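You operate a simulated robot arm through the tools that you are given. There is no shell and no other tool. Be economical: measure what you need, move in short steps, check, and stop when the job is done.

Carry out the task below with a simulated robot arm. There is one attempt and no reset: what you move stays moved.

TASK
Put the orange box from the top of the packing bench on the beige tan sheet. Then put the green block on top of the blue tin.

It is judged by the outcome, as a careful person would: the job done as asked, and still so three seconds after it is handed in. It fails if anything else is knocked over, pushed out of place, dropped, spilled or broken.

THE ROBOT
A 6-joint arm with a two-finger parallel gripper, fixed in place. Base frame: the origin is at the foot of the arm, x ahead of it, y to its left, z up; the work surface is at about z = 0.8. Lengths are in m, angles in rad, forces in N, time in s.
With the tool pointing down near the work surface it reaches from about 0.24 to 0.64 m from the base axis. Its first joint turns from -1.152 to 1.152 rad. Payload 2.7 kg.
Tool frame: the origin (TCP) lies between the finger pads and is the grasp point; the fingertips stand 0.023 m ahead of it; z points along the fingers, y is the line along which they close. The gripper opens to 0.094 m. The fingers are 0.038 m wide and 0.01 m thick; the gripper's body (0.054 by 0.096 m) begins 0.039 m behind the TCP.
Orientation is that of the tool frame in the base frame, as a unit quaternion [x, y, z, w]. With the fingers straight down and closing along the base's y, the tool's x points along the base's -x, its y along +y and its z along -z.

THE INTERFACE
- The arm moves only by the tool nudge_tool. Its argument "commands" is a list that holds one entry, the list of rows, each a list of 7 numbers: the turn, a rotation vector about the tool's x, y, z in rad, then the shift along the tool's x, y, z in m, then the finger opening in m, from 0 to 0.094. In form: [[[rx, ry, rz, x, y, z, grip], ...]]. A call has 1 to 20 rows; each row is the pose to reach, as a shift and turn from the pose commanded when the call began, along the tool's axes at that moment. A row lasts 0.2 s, in which the tool goes at most 0.05 m and 0.15 rad; a call with a longer step from one row to the next is refused whole, and so is a gripper value outside its range. A pose out of reach is approached as far as the arm can. The call stops where the force on the tool passes 40 N (or 10 N more than at its start, if that is more) or the arm is blocked; 0.2 s more then pass. The fingers move at their own pace (about 0.045 m/s each) and stop on an object; they squeeze with about 35 N. The grip force told is the motor's: it shows also when the fingers shut on nothing. Time passes only in rows, and 0.2 s behind the last, so rows that repeat a pose let the fingers close. It gives the time, the measured TCP pose, the force on the tool (base axes), the opening and the grip force at its end, in the units of the frame above (readings bear some noise), and new pictures: "pictures" is both (left out), scene, wrist or none.
- Cameras (640 x 400 px; columns grow to the right, rows downward): "scene" is fixed at [0.0863, -0.4487, 1.3912]; the picture's right is [0.61, -0.79, 0.00], its down [-0.53, -0.41, -0.74] and it looks along [0.59, 0.45, -0.67] (base axes); focal length 318 px, centre (320, 200). "wrist" rides on the gripper at [-0.039, 0, -0.044] in the tool frame; the picture's right is [0.00, -1.00, 0.00], its down [0.97, 0.00, -0.24] and it looks along [0.24, 0.00, 0.97] (tool axes); focal length 218 px, centre (320, 200).
- pixel_to_xyz(camera, pixels): for up to 12 pixels [column, row] of the newest picture of that camera ("zoom" is the newest enlarged one), the place [x, y, z] in the base frame of the surface seen there, good to about 0.002 m. No time passes.
- zoom(camera, box): a new picture of the part [left, top, right, bottom] of that camera's present view, enlarged. No time passes.
- sign_off(): hands the job in; it is judged then, once.

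Work in short steps. Measure before you move; look again where a grasp or a placing could have gone wrong, and mend it. You have 80 turns and 120 pictures in all, those below and enlarged ones among them. Open the gripper and draw the arm clear of the work before you hand the job in, unless the task says otherwise; then end with one line.

The tools are called after "Call:" by a JSON object that holds its "op" and its "data". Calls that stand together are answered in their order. nudge_tool: Moves the arm, as the interface text tells. Its arguments: {"type":"object","properties":{"commands":{"type":"array","items":{"type":"array","items":{"type":"array","items":{"type":"number"}}}},"pictures":{"type":"string","enum":["both","scene","wrist","none"]}},"required":["commands"]} The other tools are called the same way: pixel_to_xyz (camera, pixels) gives the place of the surface under pixels of a picture; zoom (camera, box) takes an enlarged picture of a part of a camera's view; sign_off () hands the job in.

At the start:

```text
time_s: 0.0
ee_pos: [0.338, 0.0346, 1.1303]
orientation: [0.0, 1.0, 0.0, 0.0]
wrist_force: [0.6, -0.3, -0.6]
grip_width: 0.0939
grip_force: 0.1
```

scene: 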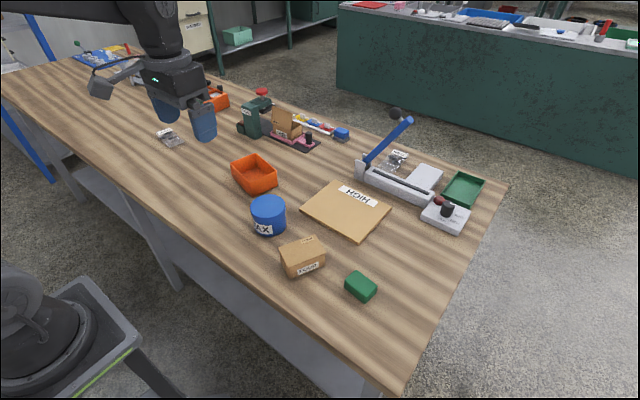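
wrist: 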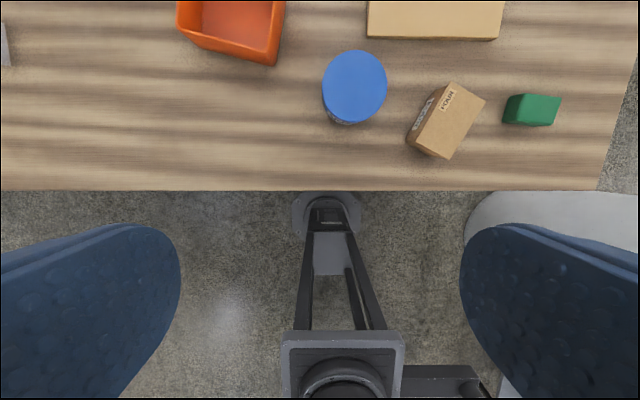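

The scene shows an orange open box near (254,174), another orange thing near (217,98), a tan sheet near (345,210), a blue tin at (268,215) and a green block at (360,286). I'll enlarge and measure.

Call:
{"op": "zoom", "data": {"camera": "scene", "box": [220, 130, 420, 310]}}

Call:
{"op": "zoom", "data": {"camera": "scene", "box": [140, 60, 360, 190]}}

Call:
{"op": "pixel_to_xyz", "data": {"camera": "scene", "pixels": [[231, 160], [253, 155], [278, 173], [247, 188], [253, 175], [302, 209], [335, 182], [390, 211], [356, 240], [268, 202], [251, 206], [286, 207]]}}

Call:
{"op": "pixel_to_xyz", "data": {"camera": "scene", "pixels": [[346, 281], [357, 272], [377, 286], [366, 299], [361, 284], [279, 247], [312, 237], [325, 256], [290, 277], [345, 300], [217, 98], [225, 105]]}}

Call:
{"op": "pixel_to_xyz", "data": {"camera": "wrist", "pixels": [[355, 75], [355, 52], [386, 85], [324, 85], [508, 97], [525, 95], [560, 98], [552, 125], [504, 122], [180, 30], [272, 62], [283, 5]]}}

```text
2.22 times, centred on (320, 220) of scene
```

zoom: 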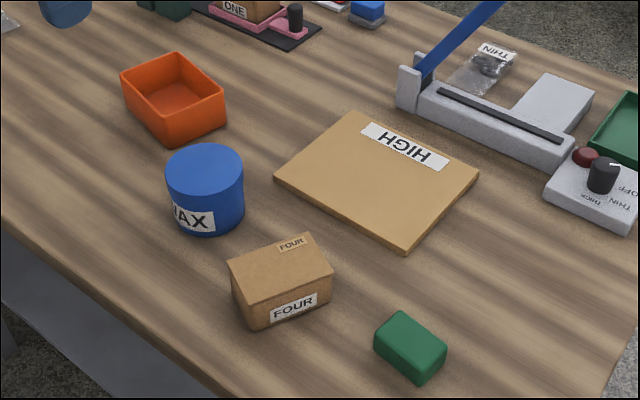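

```text
2.91 times, centred on (250, 125) of scene
```

zoom: 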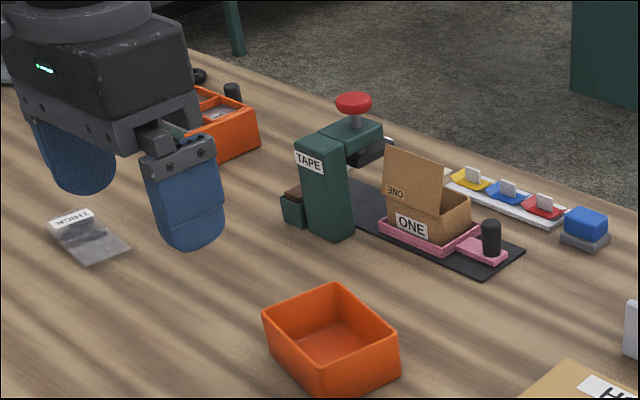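

```text
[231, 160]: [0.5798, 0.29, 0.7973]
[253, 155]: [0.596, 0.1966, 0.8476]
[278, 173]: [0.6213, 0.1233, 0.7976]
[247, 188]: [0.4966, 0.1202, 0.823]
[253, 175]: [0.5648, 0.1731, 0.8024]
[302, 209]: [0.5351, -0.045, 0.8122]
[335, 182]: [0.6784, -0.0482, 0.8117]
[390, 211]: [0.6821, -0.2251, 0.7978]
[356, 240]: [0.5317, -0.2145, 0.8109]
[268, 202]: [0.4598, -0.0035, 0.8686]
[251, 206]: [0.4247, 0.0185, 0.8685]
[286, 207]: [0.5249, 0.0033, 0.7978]
```

```text
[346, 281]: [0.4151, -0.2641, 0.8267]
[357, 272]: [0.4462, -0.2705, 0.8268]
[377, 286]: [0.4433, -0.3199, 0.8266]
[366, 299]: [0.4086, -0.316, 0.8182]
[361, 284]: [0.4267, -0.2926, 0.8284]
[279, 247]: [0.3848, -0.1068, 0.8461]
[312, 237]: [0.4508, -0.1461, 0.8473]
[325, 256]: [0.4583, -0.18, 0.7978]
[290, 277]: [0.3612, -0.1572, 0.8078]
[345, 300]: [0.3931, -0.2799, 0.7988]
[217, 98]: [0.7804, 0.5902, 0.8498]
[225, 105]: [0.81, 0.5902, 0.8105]
```

```text
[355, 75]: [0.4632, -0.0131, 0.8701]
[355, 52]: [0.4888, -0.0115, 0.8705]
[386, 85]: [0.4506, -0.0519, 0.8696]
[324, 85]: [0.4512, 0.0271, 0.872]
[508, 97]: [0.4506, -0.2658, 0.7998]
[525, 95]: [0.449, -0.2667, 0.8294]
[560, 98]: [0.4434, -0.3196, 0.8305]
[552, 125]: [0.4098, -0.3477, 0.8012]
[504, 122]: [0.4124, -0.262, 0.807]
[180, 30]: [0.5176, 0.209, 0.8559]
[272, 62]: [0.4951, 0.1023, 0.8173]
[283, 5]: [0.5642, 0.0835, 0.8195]
```

The near open orange box (about 0.55, 0.16) is the one; the other one is out of reach with things in it. I move above it to measure its rim.

Call:
{"op": "nudge_tool", "data": {"commands": [[[0, 0, 0, -0.035, 0.021, 0.013, 0.094], [0, 0, 0, -0.07, 0.042, 0.027, 0.094], [0, 0, 0, -0.105, 0.063, 0.04, 0.094], [0, 0, 0, -0.14, 0.084, 0.053, 0.094], [0, 0, 0, -0.175, 0.105, 0.067, 0.094], [0, 0, 0, -0.21, 0.126, 0.08, 0.094]]], "pictures": "wrist"}}

```text
time_s: 1.4
ee_pos: [0.5487, 0.1601, 1.0506]
orientation: [0.0, 1.0, 0.0, -0.001]
wrist_force: [-0.3, -0.2, 1.3]
grip_width: 0.0939
grip_force: 0.1
```

wrist: 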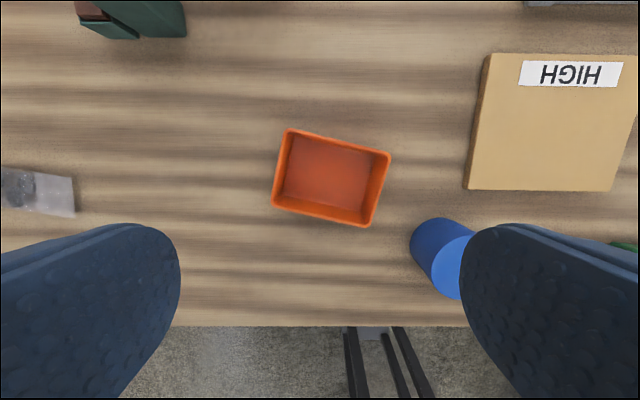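

The box is fully seen, rim corners near (288,129), (390,153), (368,226), (272,206). I measure the rim, floor and sheet corners.

Call:
{"op": "zoom", "data": {"camera": "wrist", "box": [250, 115, 410, 235]}}

Call:
{"op": "pixel_to_xyz", "data": {"camera": "wrist", "pixels": [[289, 130], [389, 154], [369, 225], [273, 206], [325, 175], [380, 190], [340, 142], [321, 216], [490, 56], [466, 188], [610, 189], [281, 168]]}}

```text
3.33 times, centred on (330, 175) of wrist
```

zoom: 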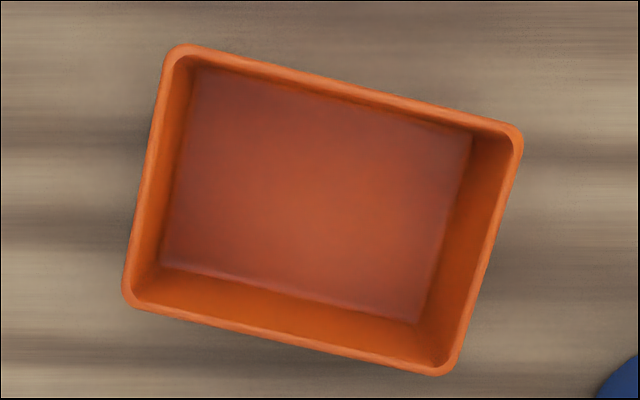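

```text
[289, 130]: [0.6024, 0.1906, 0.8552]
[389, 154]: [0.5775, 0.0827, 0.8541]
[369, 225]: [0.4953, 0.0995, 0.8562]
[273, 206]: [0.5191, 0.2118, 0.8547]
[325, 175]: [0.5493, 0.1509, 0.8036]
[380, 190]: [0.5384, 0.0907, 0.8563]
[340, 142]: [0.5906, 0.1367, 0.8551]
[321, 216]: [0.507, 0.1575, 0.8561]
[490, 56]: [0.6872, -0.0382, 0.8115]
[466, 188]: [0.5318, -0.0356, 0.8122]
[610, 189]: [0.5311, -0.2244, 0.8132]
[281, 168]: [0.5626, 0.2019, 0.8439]
```

Rim centre is about (0.549, 0.146), 0.085 by 0.113 m, rim z 0.855, turned about -12.5°. I'll grip the left short wall (mid about 0.560, 0.199): align above it first.

Call:
{"op": "nudge_tool", "data": {"commands": [[[0, 0, 0.1, -0.0115, 0.039, 0.0, 0.06], [0, 0, 0.218, -0.0115, 0.039, 0.04, 0.06], [0, 0, 0.218, -0.0115, 0.039, 0.08, 0.06], [0, 0, 0.218, -0.0115, 0.039, 0.12, 0.06], [0, 0, 0.218, -0.0115, 0.039, 0.15, 0.06], [0, 0, 0.218, -0.0115, 0.039, 0.15, 0.06]]]}}

```text
time_s: 2.8
ee_pos: [0.5607, 0.1995, 0.8997]
orientation: [0.109, 0.994, 0.0, 0.0]
wrist_force: [-0.8, -1.5, 0.3]
grip_width: 0.0599
grip_force: 0.0
```

scene: 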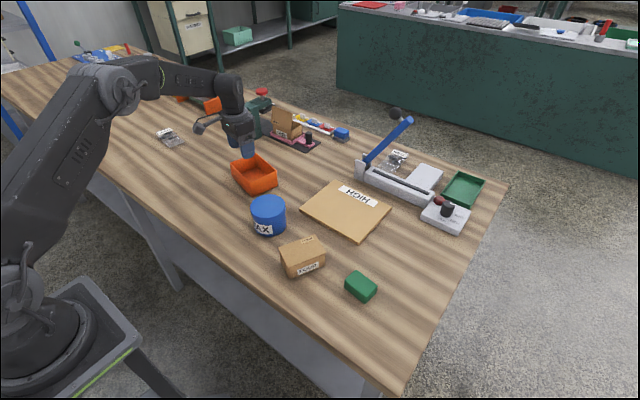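
wrist: 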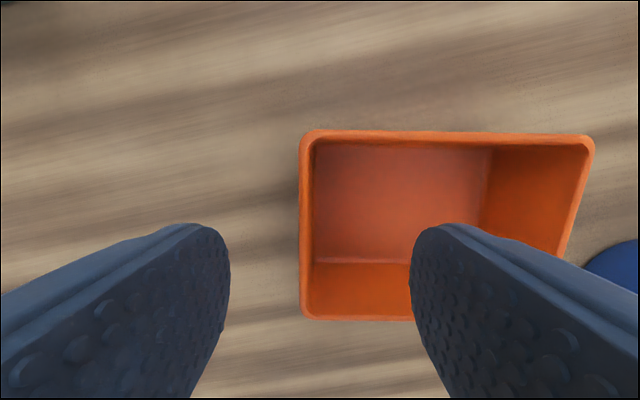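

Wall lies between the fingers, slightly (about 4 mm) to the +y side. Descend to z≈0.843 with that correction and close.

Call:
{"op": "nudge_tool", "data": {"commands": [[[0, 0, 0, 0, 0.004, 0.02, 0.06], [0, 0, 0, 0, 0.004, 0.04, 0.06], [0, 0, 0, 0, 0.004, 0.057, 0.06], [0, 0, 0, 0, 0.004, 0.057, 0.03], [0, 0, 0, 0, 0.004, 0.057, 0.0], [0, 0, 0, 0, 0.004, 0.057, 0.0], [0, 0, 0, 0, 0.004, 0.057, 0.0], [0, 0, 0, 0, 0.004, 0.057, 0.0]]]}}

```text
time_s: 4.6
ee_pos: [0.5599, 0.2038, 0.8448]
orientation: [0.108, 0.994, -0.001, -0.001]
wrist_force: [0.7, -0.7, 1.1]
grip_width: 0.0035
grip_force: 34.7
```

scene: 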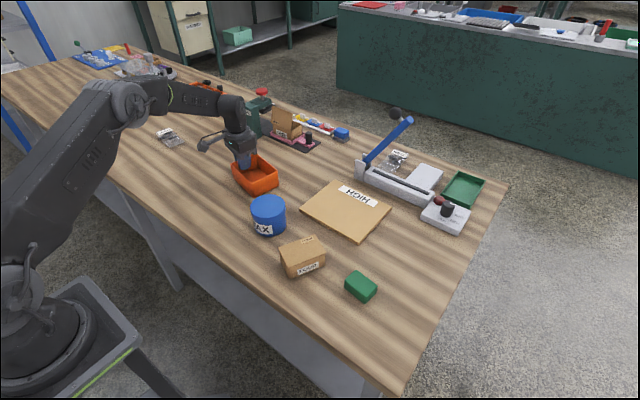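
wrist: 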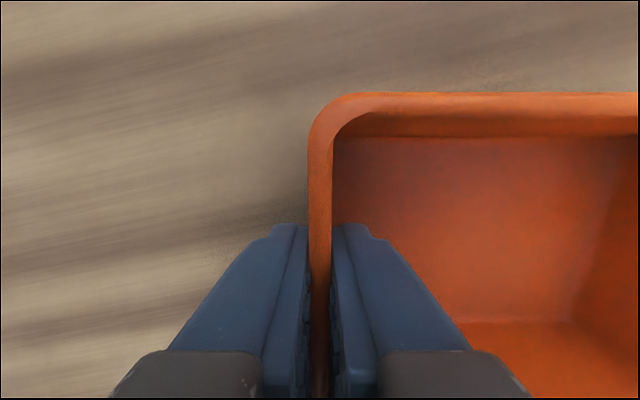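

Wall gripped (opening 3.5 mm, 35 N). Lift slowly.

Call:
{"op": "nudge_tool", "data": {"commands": [[[0, 0, 0, 0, 0, -0.01, 0.0], [0, 0, 0, 0, 0, -0.03, 0.0], [0, 0, 0, 0, 0, -0.06, 0.0], [0, 0, 0, 0, 0, -0.09, 0.0], [0, 0, 0, 0, 0, -0.1, 0.0], [0, 0, 0, 0, 0, -0.1, 0.0]]]}}

```text
time_s: 6.0
ee_pos: [0.5611, 0.2025, 0.9437]
orientation: [0.11, 0.994, 0.0, 0.001]
wrist_force: [0.1, -1.1, -1.1]
grip_width: 0.0033
grip_force: 35.3
```

scene: 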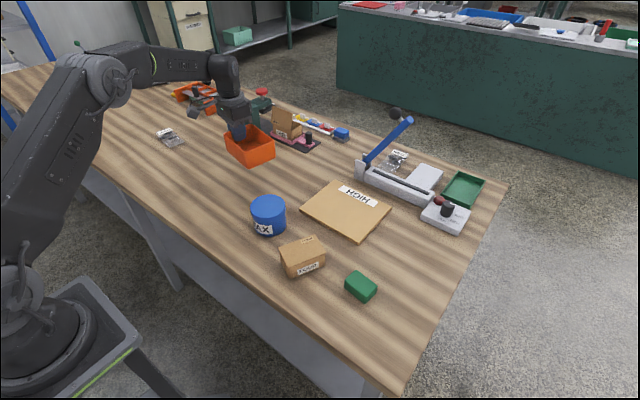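
wrist: 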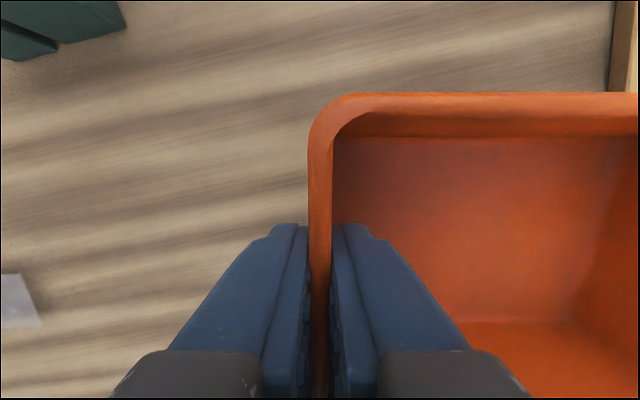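

Box lifted level. Now carry it over the sheet (grip point to ≈(0.60,-0.073)), straightening it by 12.5°.

Call:
{"op": "nudge_tool", "data": {"commands": [[[0, 0, -0.031, -0.014, -0.0372, 0, 0.0], [0, 0, -0.062, -0.0279, -0.0744, 0, 0.0], [0, 0, -0.093, -0.0419, -0.1116, 0, 0.0], [0, 0, -0.125, -0.0558, -0.1489, 0, 0.0], [0, 0, -0.156, -0.0698, -0.1861, 0, 0.0], [0, 0, -0.187, -0.0837, -0.2233, 0, 0.0], [0, 0, -0.218, -0.0977, -0.2605, 0, 0.0], [0, 0, -0.218, -0.0977, -0.2605, 0, 0.0]]]}}

```text
time_s: 7.8
ee_pos: [0.5994, -0.0732, 0.9435]
orientation: [0.0, 1.0, -0.001, 0.0]
wrist_force: [0.4, 0.3, -1.0]
grip_width: 0.0036
grip_force: 34.8
```

scene: 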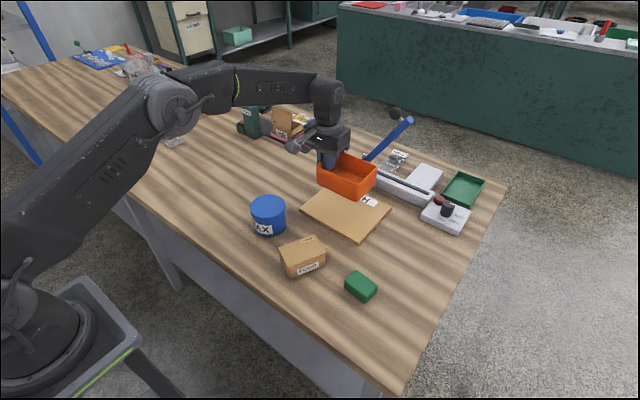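
wrist: 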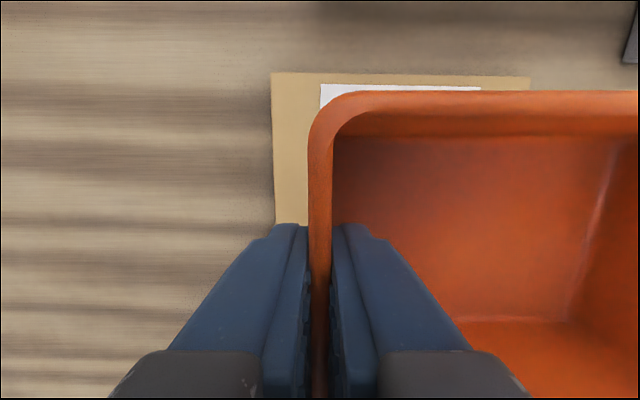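

Box is over the sheet and level. Contact is expected at TCP z≈0.859; descend gently to just about there.

Call:
{"op": "nudge_tool", "data": {"commands": [[[0, 0, 0, 0, 0, 0.03, 0.0], [0, 0, 0, 0, 0, 0.055, 0.0], [0, 0, 0, 0, 0, 0.07, 0.0], [0, 0, 0, 0, 0, 0.078, 0.0], [0, 0, 0, 0, 0, 0.081, 0.0], [0, 0, 0, 0, 0, 0.083, 0.0], [0, 0, 0, 0, 0, 0.084, 0.0], [0, 0, 0, 0, 0, 0.084, 0.0]]]}}

```text
time_s: 9.6
ee_pos: [0.5995, -0.0717, 0.8592]
orientation: [0.0, 1.0, 0.0, 0.001]
wrist_force: [-0.1, -0.3, -1.1]
grip_width: 0.0038
grip_force: 34.8
```

scene: 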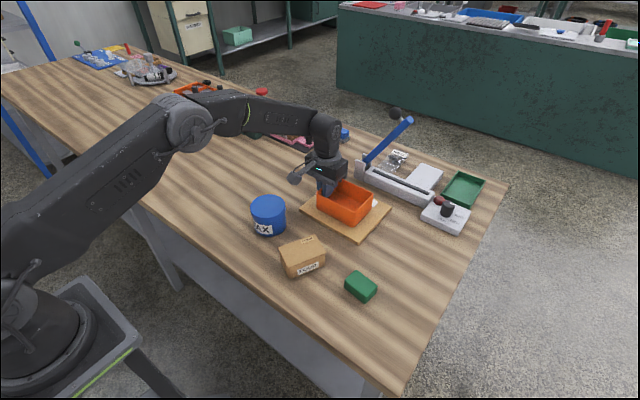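
wrist: 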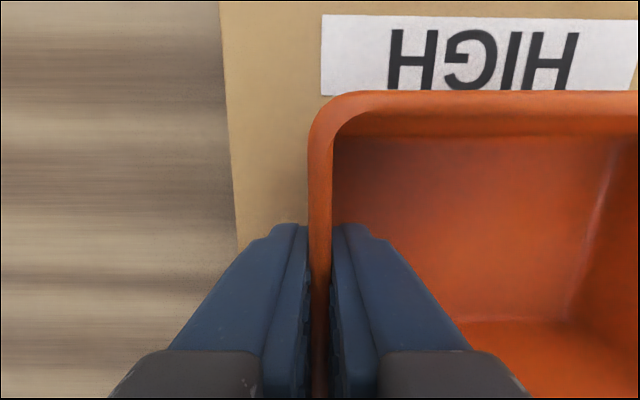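

Practically no contact force yet; go down a couple more millimetres watching the force.

Call:
{"op": "nudge_tool", "data": {"commands": [[[0, 0, 0, 0, 0, 0.001, 0.0], [0, 0, 0, 0, 0, 0.002, 0.0], [0, 0, 0, 0, 0, 0.002, 0.0]]], "pictures": "none"}}

```text
time_s: 10.4
ee_pos: [0.5985, -0.072, 0.8571]
orientation: [0.0, 1.0, 0.0, -0.001]
wrist_force: [0.3, -0.3, 0.2]
grip_width: 0.0033
grip_force: 35.0
```

Call:
{"op": "nudge_tool", "data": {"commands": [[[0, 0, 0, 0, 0, 0.001, 0.0], [0, 0, 0, 0, 0, 0.002, 0.0], [0, 0, 0, 0, 0, 0.002, 0.0]]], "pictures": "none"}}

Call:
{"op": "zoom", "data": {"camera": "scene", "box": [290, 150, 400, 250]}}

```text
time_s: 11.2
ee_pos: [0.599, -0.0715, 0.8577]
orientation: [0.0, 1.0, 0.0, 0.001]
wrist_force: [-6.4, 4.9, 15.3]
grip_width: 0.0034
grip_force: 34.5
```

```text
4.00 times, centred on (345, 200) of scene
```

zoom: 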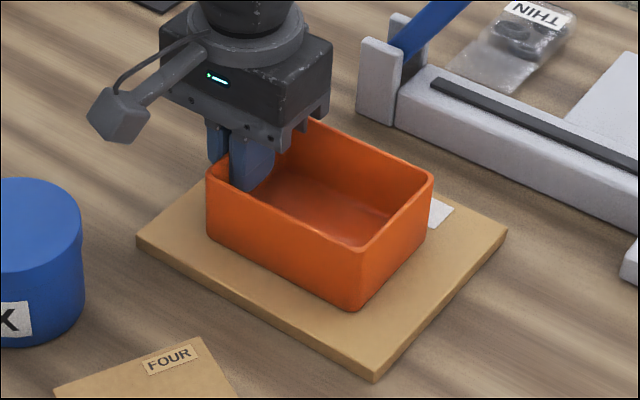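

Contact at 15 N; the box sits flat on the sheet. Ease off 2 mm, open to 0.04 and rise.

Call:
{"op": "nudge_tool", "data": {"commands": [[[0, 0, 0, 0, 0, -0.002, 0.0], [0, 0, 0, 0, 0, -0.002, 0.02], [0, 0, 0, 0, 0, -0.002, 0.04], [0, 0, 0, 0, 0, -0.002, 0.04], [0, 0, 0, 0, 0, -0.002, 0.04], [0, 0, 0, 0, 0, -0.02, 0.04], [0, 0, 0, 0, 0, -0.05, 0.04], [0, 0, 0, 0, 0, -0.09, 0.04], [0, 0, 0, 0, 0, -0.13, 0.04]]]}}

```text
time_s: 13.2
ee_pos: [0.5977, -0.0731, 0.9865]
orientation: [0.0, 1.0, -0.001, 0.0]
wrist_force: [-0.6, -0.2, -0.1]
grip_width: 0.0401
grip_force: 0.0
```

scene: 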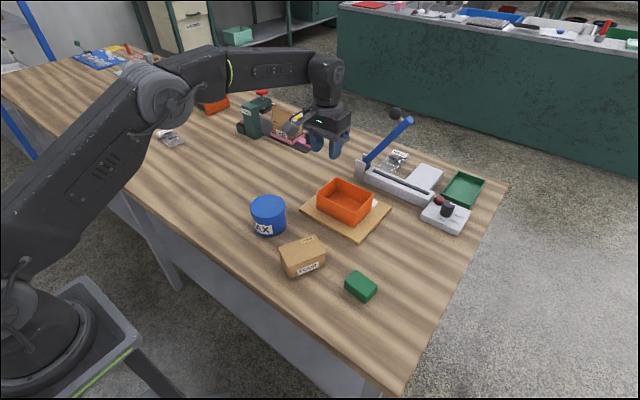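
wrist: 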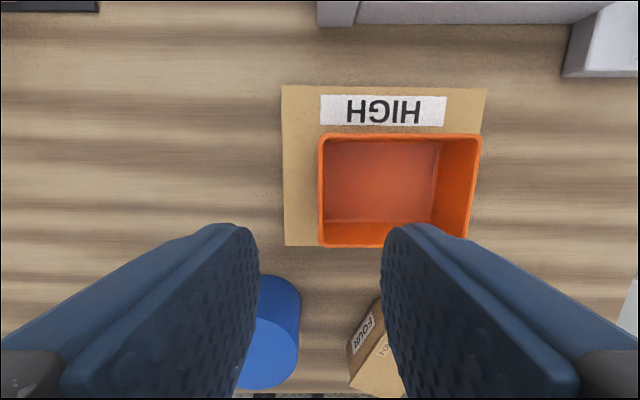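

Box rests on the sheet. Now move above the green block (≈0.43, -0.295).

Call:
{"op": "nudge_tool", "data": {"commands": [[[0, 0, 0, 0.024, -0.0317, 0, 0.07], [0, 0, 0, 0.048, -0.0634, 0, 0.094], [0, 0, 0, 0.072, -0.0951, 0, 0.094], [0, 0, 0, 0.096, -0.1269, 0, 0.094], [0, 0, 0, 0.12, -0.1586, 0, 0.094], [0, 0, 0, 0.144, -0.1903, 0, 0.094], [0, 0, 0, 0.168, -0.222, 0, 0.094], [0, 0, 0, 0.168, -0.222, 0, 0.094]]]}}

```text
time_s: 15.0
ee_pos: [0.4304, -0.2959, 0.9835]
orientation: [0.0, 1.0, 0.0, 0.0]
wrist_force: [-0.5, -0.3, 0.4]
grip_width: 0.0938
grip_force: 0.0
```

scene: 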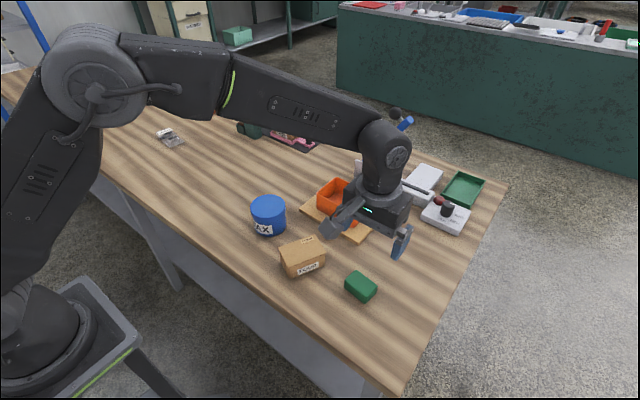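
wrist: 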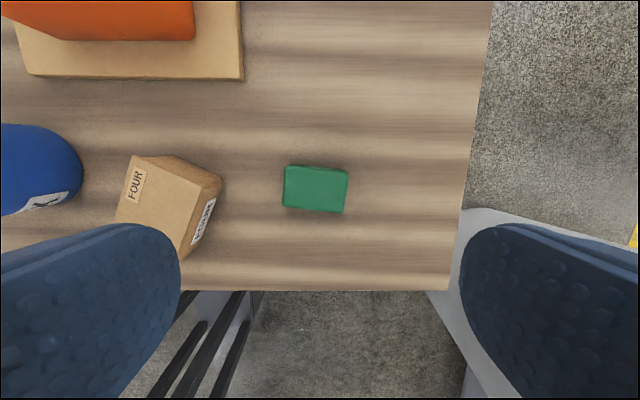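

Call:
{"op": "zoom", "data": {"camera": "wrist", "box": [260, 145, 380, 225]}}

Call:
{"op": "pixel_to_xyz", "data": {"camera": "wrist", "pixels": [[286, 168], [346, 173], [342, 210], [284, 205], [315, 190], [300, 190], [332, 190], [221, 190], [182, 255], [35, 150]]}}

Call:
{"op": "pixel_to_xyz", "data": {"camera": "scene", "pixels": [[268, 202], [252, 205], [284, 204], [267, 197], [267, 210], [260, 200], [276, 200]]}}

```text
5.00 times, centred on (320, 185) of wrist
```

zoom: 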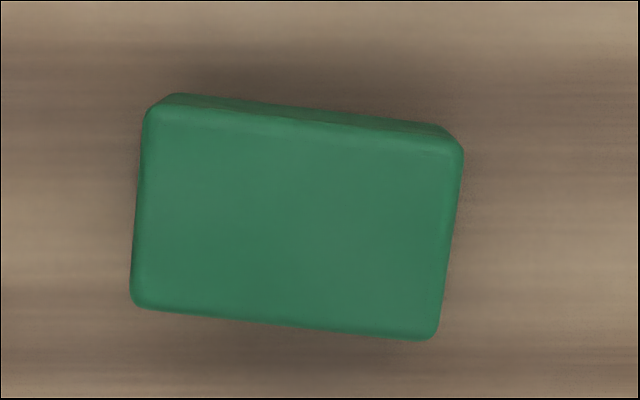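

```text
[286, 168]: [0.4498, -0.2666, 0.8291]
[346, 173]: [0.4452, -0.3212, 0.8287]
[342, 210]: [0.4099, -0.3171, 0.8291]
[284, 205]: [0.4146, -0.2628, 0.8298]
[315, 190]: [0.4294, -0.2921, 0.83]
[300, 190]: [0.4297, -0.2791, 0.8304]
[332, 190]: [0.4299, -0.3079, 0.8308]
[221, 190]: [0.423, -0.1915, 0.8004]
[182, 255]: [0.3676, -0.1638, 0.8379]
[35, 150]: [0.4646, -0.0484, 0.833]
```

```text
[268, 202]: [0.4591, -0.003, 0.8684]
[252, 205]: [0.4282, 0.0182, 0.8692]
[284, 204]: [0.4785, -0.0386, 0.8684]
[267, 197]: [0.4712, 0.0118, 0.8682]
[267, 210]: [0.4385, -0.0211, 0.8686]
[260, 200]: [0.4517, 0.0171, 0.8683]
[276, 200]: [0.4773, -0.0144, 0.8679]
```

Block: centre (0.430,-0.292), 0.055 × 0.036 m, top z 0.830, turned about -5°. Tin top centre (0.450,-0.0125), z 0.869. Descend and grip the block by its ends.

Call:
{"op": "nudge_tool", "data": {"commands": [[[0, 0, 0.085, 0, 0.004, 0.04, 0.085], [0, 0, 0.085, 0, 0.004, 0.08, 0.08], [0, 0, 0.085, 0, 0.004, 0.115, 0.08], [0, 0, 0.085, 0, 0.004, 0.14, 0.08], [0, 0, 0.085, 0, 0.004, 0.157, 0.08], [0, 0, 0.085, 0, 0.004, 0.157, 0.08], [0, 0, 0.085, 0, 0.004, 0.157, 0.06], [0, 0, 0.085, 0, 0.004, 0.157, 0.045], [0, 0, 0.085, 0, 0.004, 0.157, 0.03], [0, 0, 0.085, 0, 0.004, 0.157, 0.03]]]}}

```text
time_s: 17.2
ee_pos: [0.433, -0.2907, 0.8283]
orientation: [0.043, 0.999, 0.0, 0.0]
wrist_force: [-0.6, 0.2, 0.0]
grip_width: 0.0602
grip_force: 35.0
```

scene: 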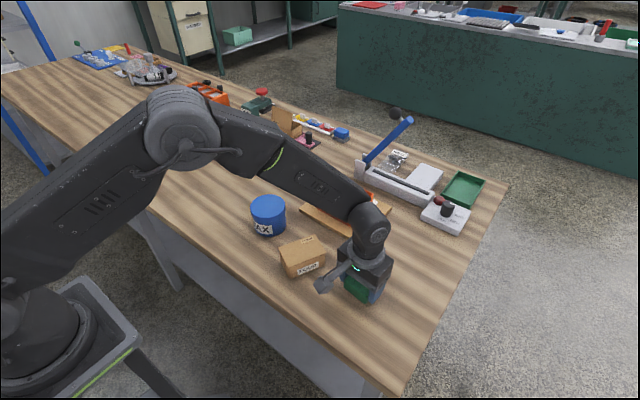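
wrist: 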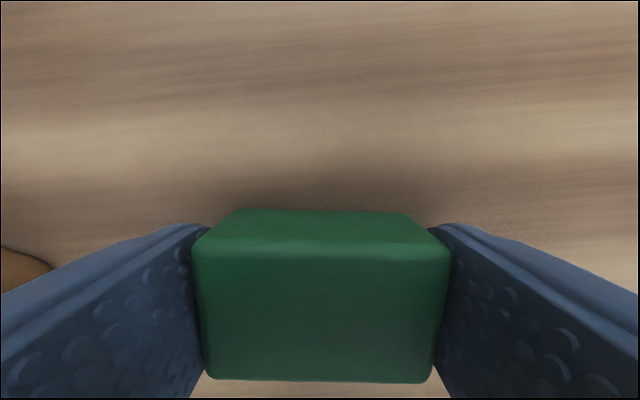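

Gripped (0.060 m, 35 N). Lift 0.12 m.

Call:
{"op": "nudge_tool", "data": {"commands": [[[0, 0, 0, 0, 0, -0.01, 0.03], [0, 0, 0, 0, 0, -0.03, 0.03], [0, 0, 0, 0, 0, -0.06, 0.03], [0, 0, 0, 0, 0, -0.09, 0.03], [0, 0, 0, 0, 0, -0.12, 0.03], [0, 0, 0, 0, 0, -0.12, 0.03]]]}}

```text
time_s: 18.6
ee_pos: [0.4311, -0.2918, 0.9475]
orientation: [0.042, 0.999, 0.001, 0.0]
wrist_force: [0.3, -0.2, -0.2]
grip_width: 0.0601
grip_force: 34.7
```

scene: 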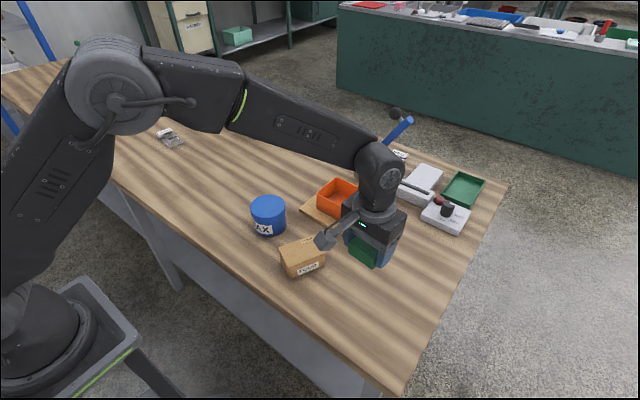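
wrist: 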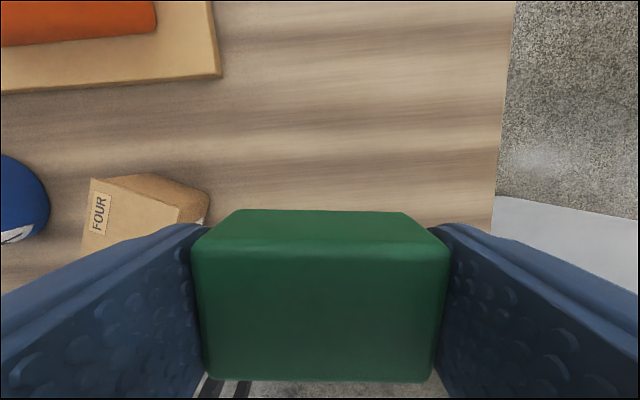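

Holding firm. Carry over the tin, TCP to ≈(0.4515,-0.0125).

Call:
{"op": "nudge_tool", "data": {"commands": [[[0, 0, 0, 0.0005, 0.03, 0, 0.03], [0, 0, 0, 0.001, 0.07, 0, 0.03], [0, 0, 0, 0.0015, 0.11, 0, 0.03], [0, 0, 0, 0.002, 0.15, 0, 0.03], [0, 0, 0, 0.0025, 0.19, 0, 0.03], [0, 0, 0, 0.003, 0.23, 0, 0.03], [0, 0, 0, 0.0035, 0.265, 0, 0.03], [0, 0, 0, 0.0038, 0.2797, 0, 0.03], [0, 0, 0, 0.0038, 0.2797, 0, 0.03]]]}}

Call:
{"op": "zoom", "data": {"camera": "scene", "box": [210, 140, 350, 260]}}

```text
time_s: 20.6
ee_pos: [0.4517, -0.0104, 0.9495]
orientation: [0.043, 0.999, 0.0, 0.0]
wrist_force: [0.4, 0.1, -1.0]
grip_width: 0.0593
grip_force: 34.3
```

scene: 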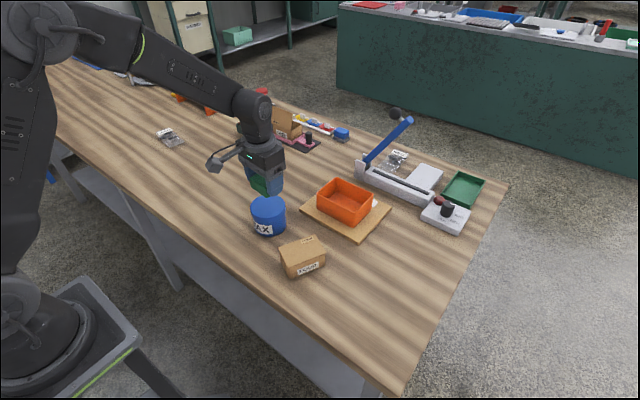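
wrist: 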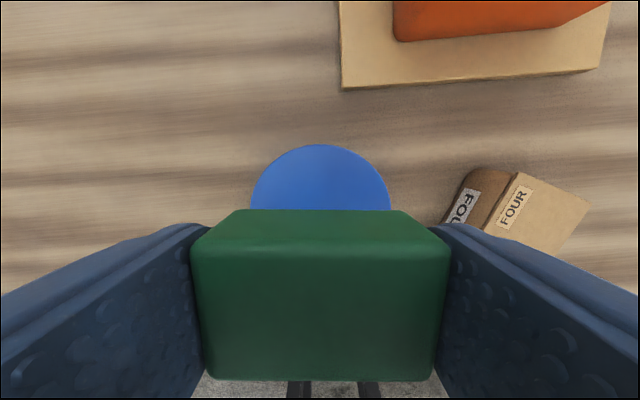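

```text
3.33 times, centred on (280, 200) of scene
```

zoom: 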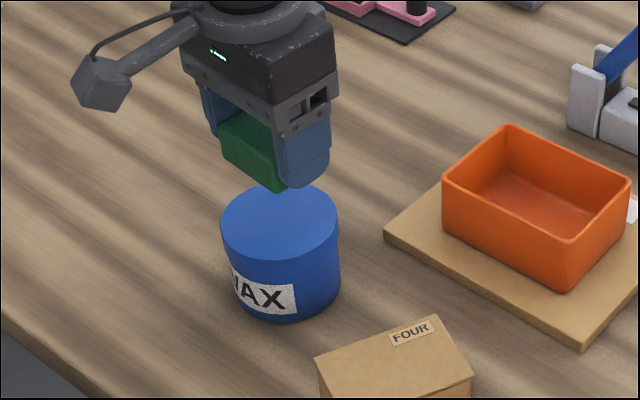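

Tin is centred laterally (col ≈320). Verify its far edge and descend close to contact (expected TCP z≈0.898).

Call:
{"op": "pixel_to_xyz", "data": {"camera": "wrist", "pixels": [[320, 147], [254, 200], [386, 200]]}}

Call:
{"op": "nudge_tool", "data": {"commands": [[[0, 0, 0, 0, 0, 0.02, 0.03], [0, 0, 0, 0, 0, 0.035, 0.03], [0, 0, 0, 0, 0, 0.042, 0.03], [0, 0, 0, 0, 0, 0.046, 0.03], [0, 0, 0, 0, 0, 0.046, 0.03]]], "pictures": "none"}}

Call:
{"op": "zoom", "data": {"camera": "scene", "box": [210, 140, 350, 260]}}

```text
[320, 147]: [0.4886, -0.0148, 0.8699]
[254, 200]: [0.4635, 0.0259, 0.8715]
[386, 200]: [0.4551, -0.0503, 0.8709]
```

```text
time_s: 21.8
ee_pos: [0.4509, -0.0109, 0.9021]
orientation: [0.043, 0.999, 0.001, -0.001]
wrist_force: [0.0, 0.8, -1.0]
grip_width: 0.0595
grip_force: 34.6
```

```text
3.33 times, centred on (280, 200) of scene
```

zoom: 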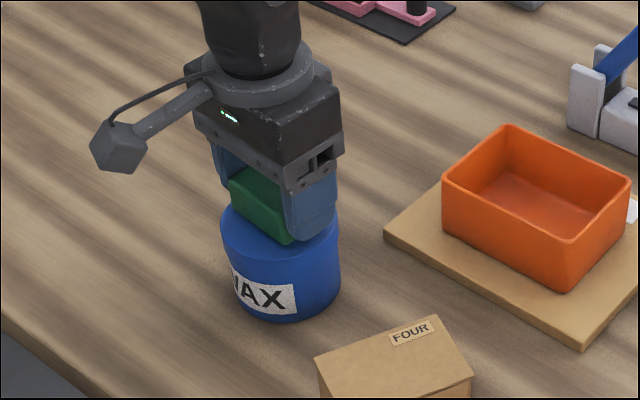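

Near contact, well centred. Lower in 1 mm steps.

Call:
{"op": "nudge_tool", "data": {"commands": [[[0, 0, 0, 0, 0, 0.001, 0.03], [0, 0, 0, 0, 0, 0.002, 0.03], [0, 0, 0, 0, 0, 0.003, 0.03], [0, 0, 0, 0, 0, 0.003, 0.03]]], "pictures": "none"}}

```text
time_s: 22.8
ee_pos: [0.4514, -0.0116, 0.8991]
orientation: [0.042, 0.999, 0.0, 0.0]
wrist_force: [0.4, -0.9, -0.8]
grip_width: 0.0594
grip_force: 35.2
```

Call:
{"op": "nudge_tool", "data": {"commands": [[[0, 0, 0, 0, 0, 0.001, 0.03], [0, 0, 0, 0, 0, 0.0015, 0.03], [0, 0, 0, 0, 0, 0.0015, 0.03]]], "pictures": "none"}}

```text
time_s: 23.6
ee_pos: [0.4515, -0.0121, 0.8984]
orientation: [0.044, 0.999, 0.001, 0.0]
wrist_force: [-0.2, -0.4, -0.8]
grip_width: 0.0594
grip_force: 35.0
```

Call:
{"op": "nudge_tool", "data": {"commands": [[[0, 0, 0, 0, 0, 0.001, 0.03], [0, 0, 0, 0, 0, 0.0015, 0.03], [0, 0, 0, 0, 0, 0.0015, 0.03]]], "pictures": "none"}}

Call:
{"op": "zoom", "data": {"camera": "scene", "box": [235, 160, 305, 240]}}

```text
time_s: 24.4
ee_pos: [0.4516, -0.0123, 0.8978]
orientation: [0.043, 0.999, -0.001, 0.002]
wrist_force: [-6.0, 0.5, 23.0]
grip_width: 0.0593
grip_force: 35.0
```

```text
5.00 times, centred on (270, 200) of scene
```

zoom: 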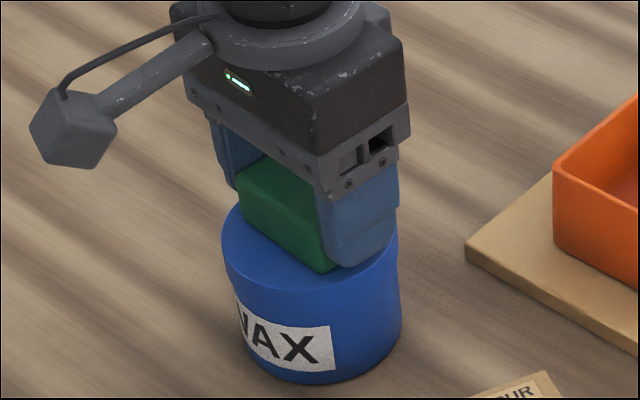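

Block touches the tin (23 N). Ease up 1.3 mm, open gently, then rise.

Call:
{"op": "nudge_tool", "data": {"commands": [[[0, 0, 0, 0, 0, -0.0013, 0.03], [0, 0, 0, 0, 0, -0.0013, 0.06], [0, 0, 0, 0, 0, -0.0013, 0.07], [0, 0, 0, 0, 0, -0.0013, 0.085], [0, 0, 0, 0, 0, -0.0013, 0.085], [0, 0, 0, 0, 0, -0.02, 0.085], [0, 0, 0, 0, 0, -0.05, 0.085], [0, 0, 0, 0, 0, -0.09, 0.085], [0, 0, 0, 0, 0, -0.13, 0.085], [0, 0, 0, 0.04, 0, -0.15, 0.085], [0, 0, 0, 0.08, 0, -0.16, 0.085]]]}}

Call:
{"op": "zoom", "data": {"camera": "scene", "box": [220, 140, 400, 290]}}

```text
time_s: 26.8
ee_pos: [0.3724, -0.0049, 1.0556]
orientation: [0.043, 0.999, 0.001, -0.001]
wrist_force: [0.9, 0.0, 0.3]
grip_width: 0.0852
grip_force: 0.0
```

scene: 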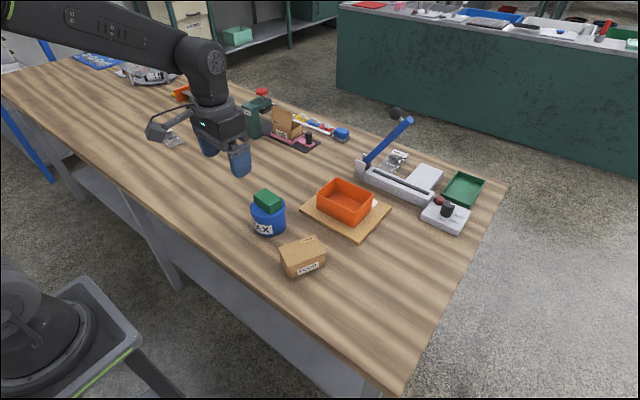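
wrist: 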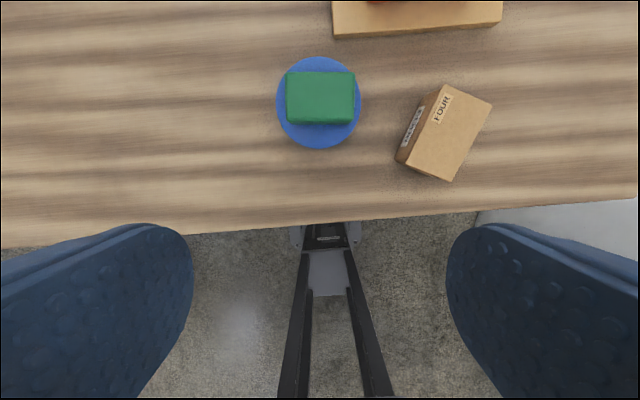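

```text
2.67 times, centred on (310, 215) of scene
```

zoom: 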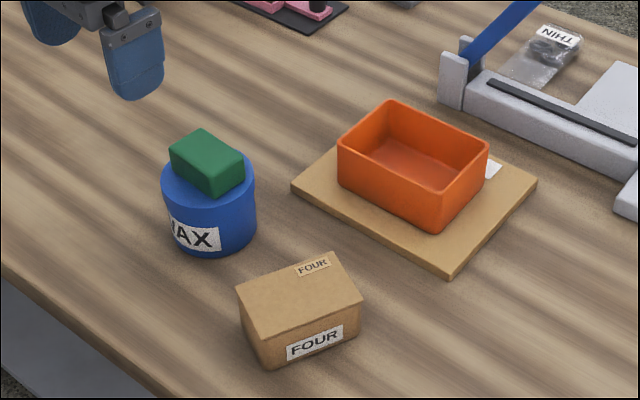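

The box rests on the sheet, the block sits on the tin, nothing else has moved, and the arm is clear with the gripper open.

Call:
{"op": "sign_off", "data": {}}

```text
The job is handed in.
```

The orange box is on the tan sheet and the green block is on top of the blue tin. The last pictures showed nothing else disturbed, and I handed the job in with the gripper open and the arm clear.
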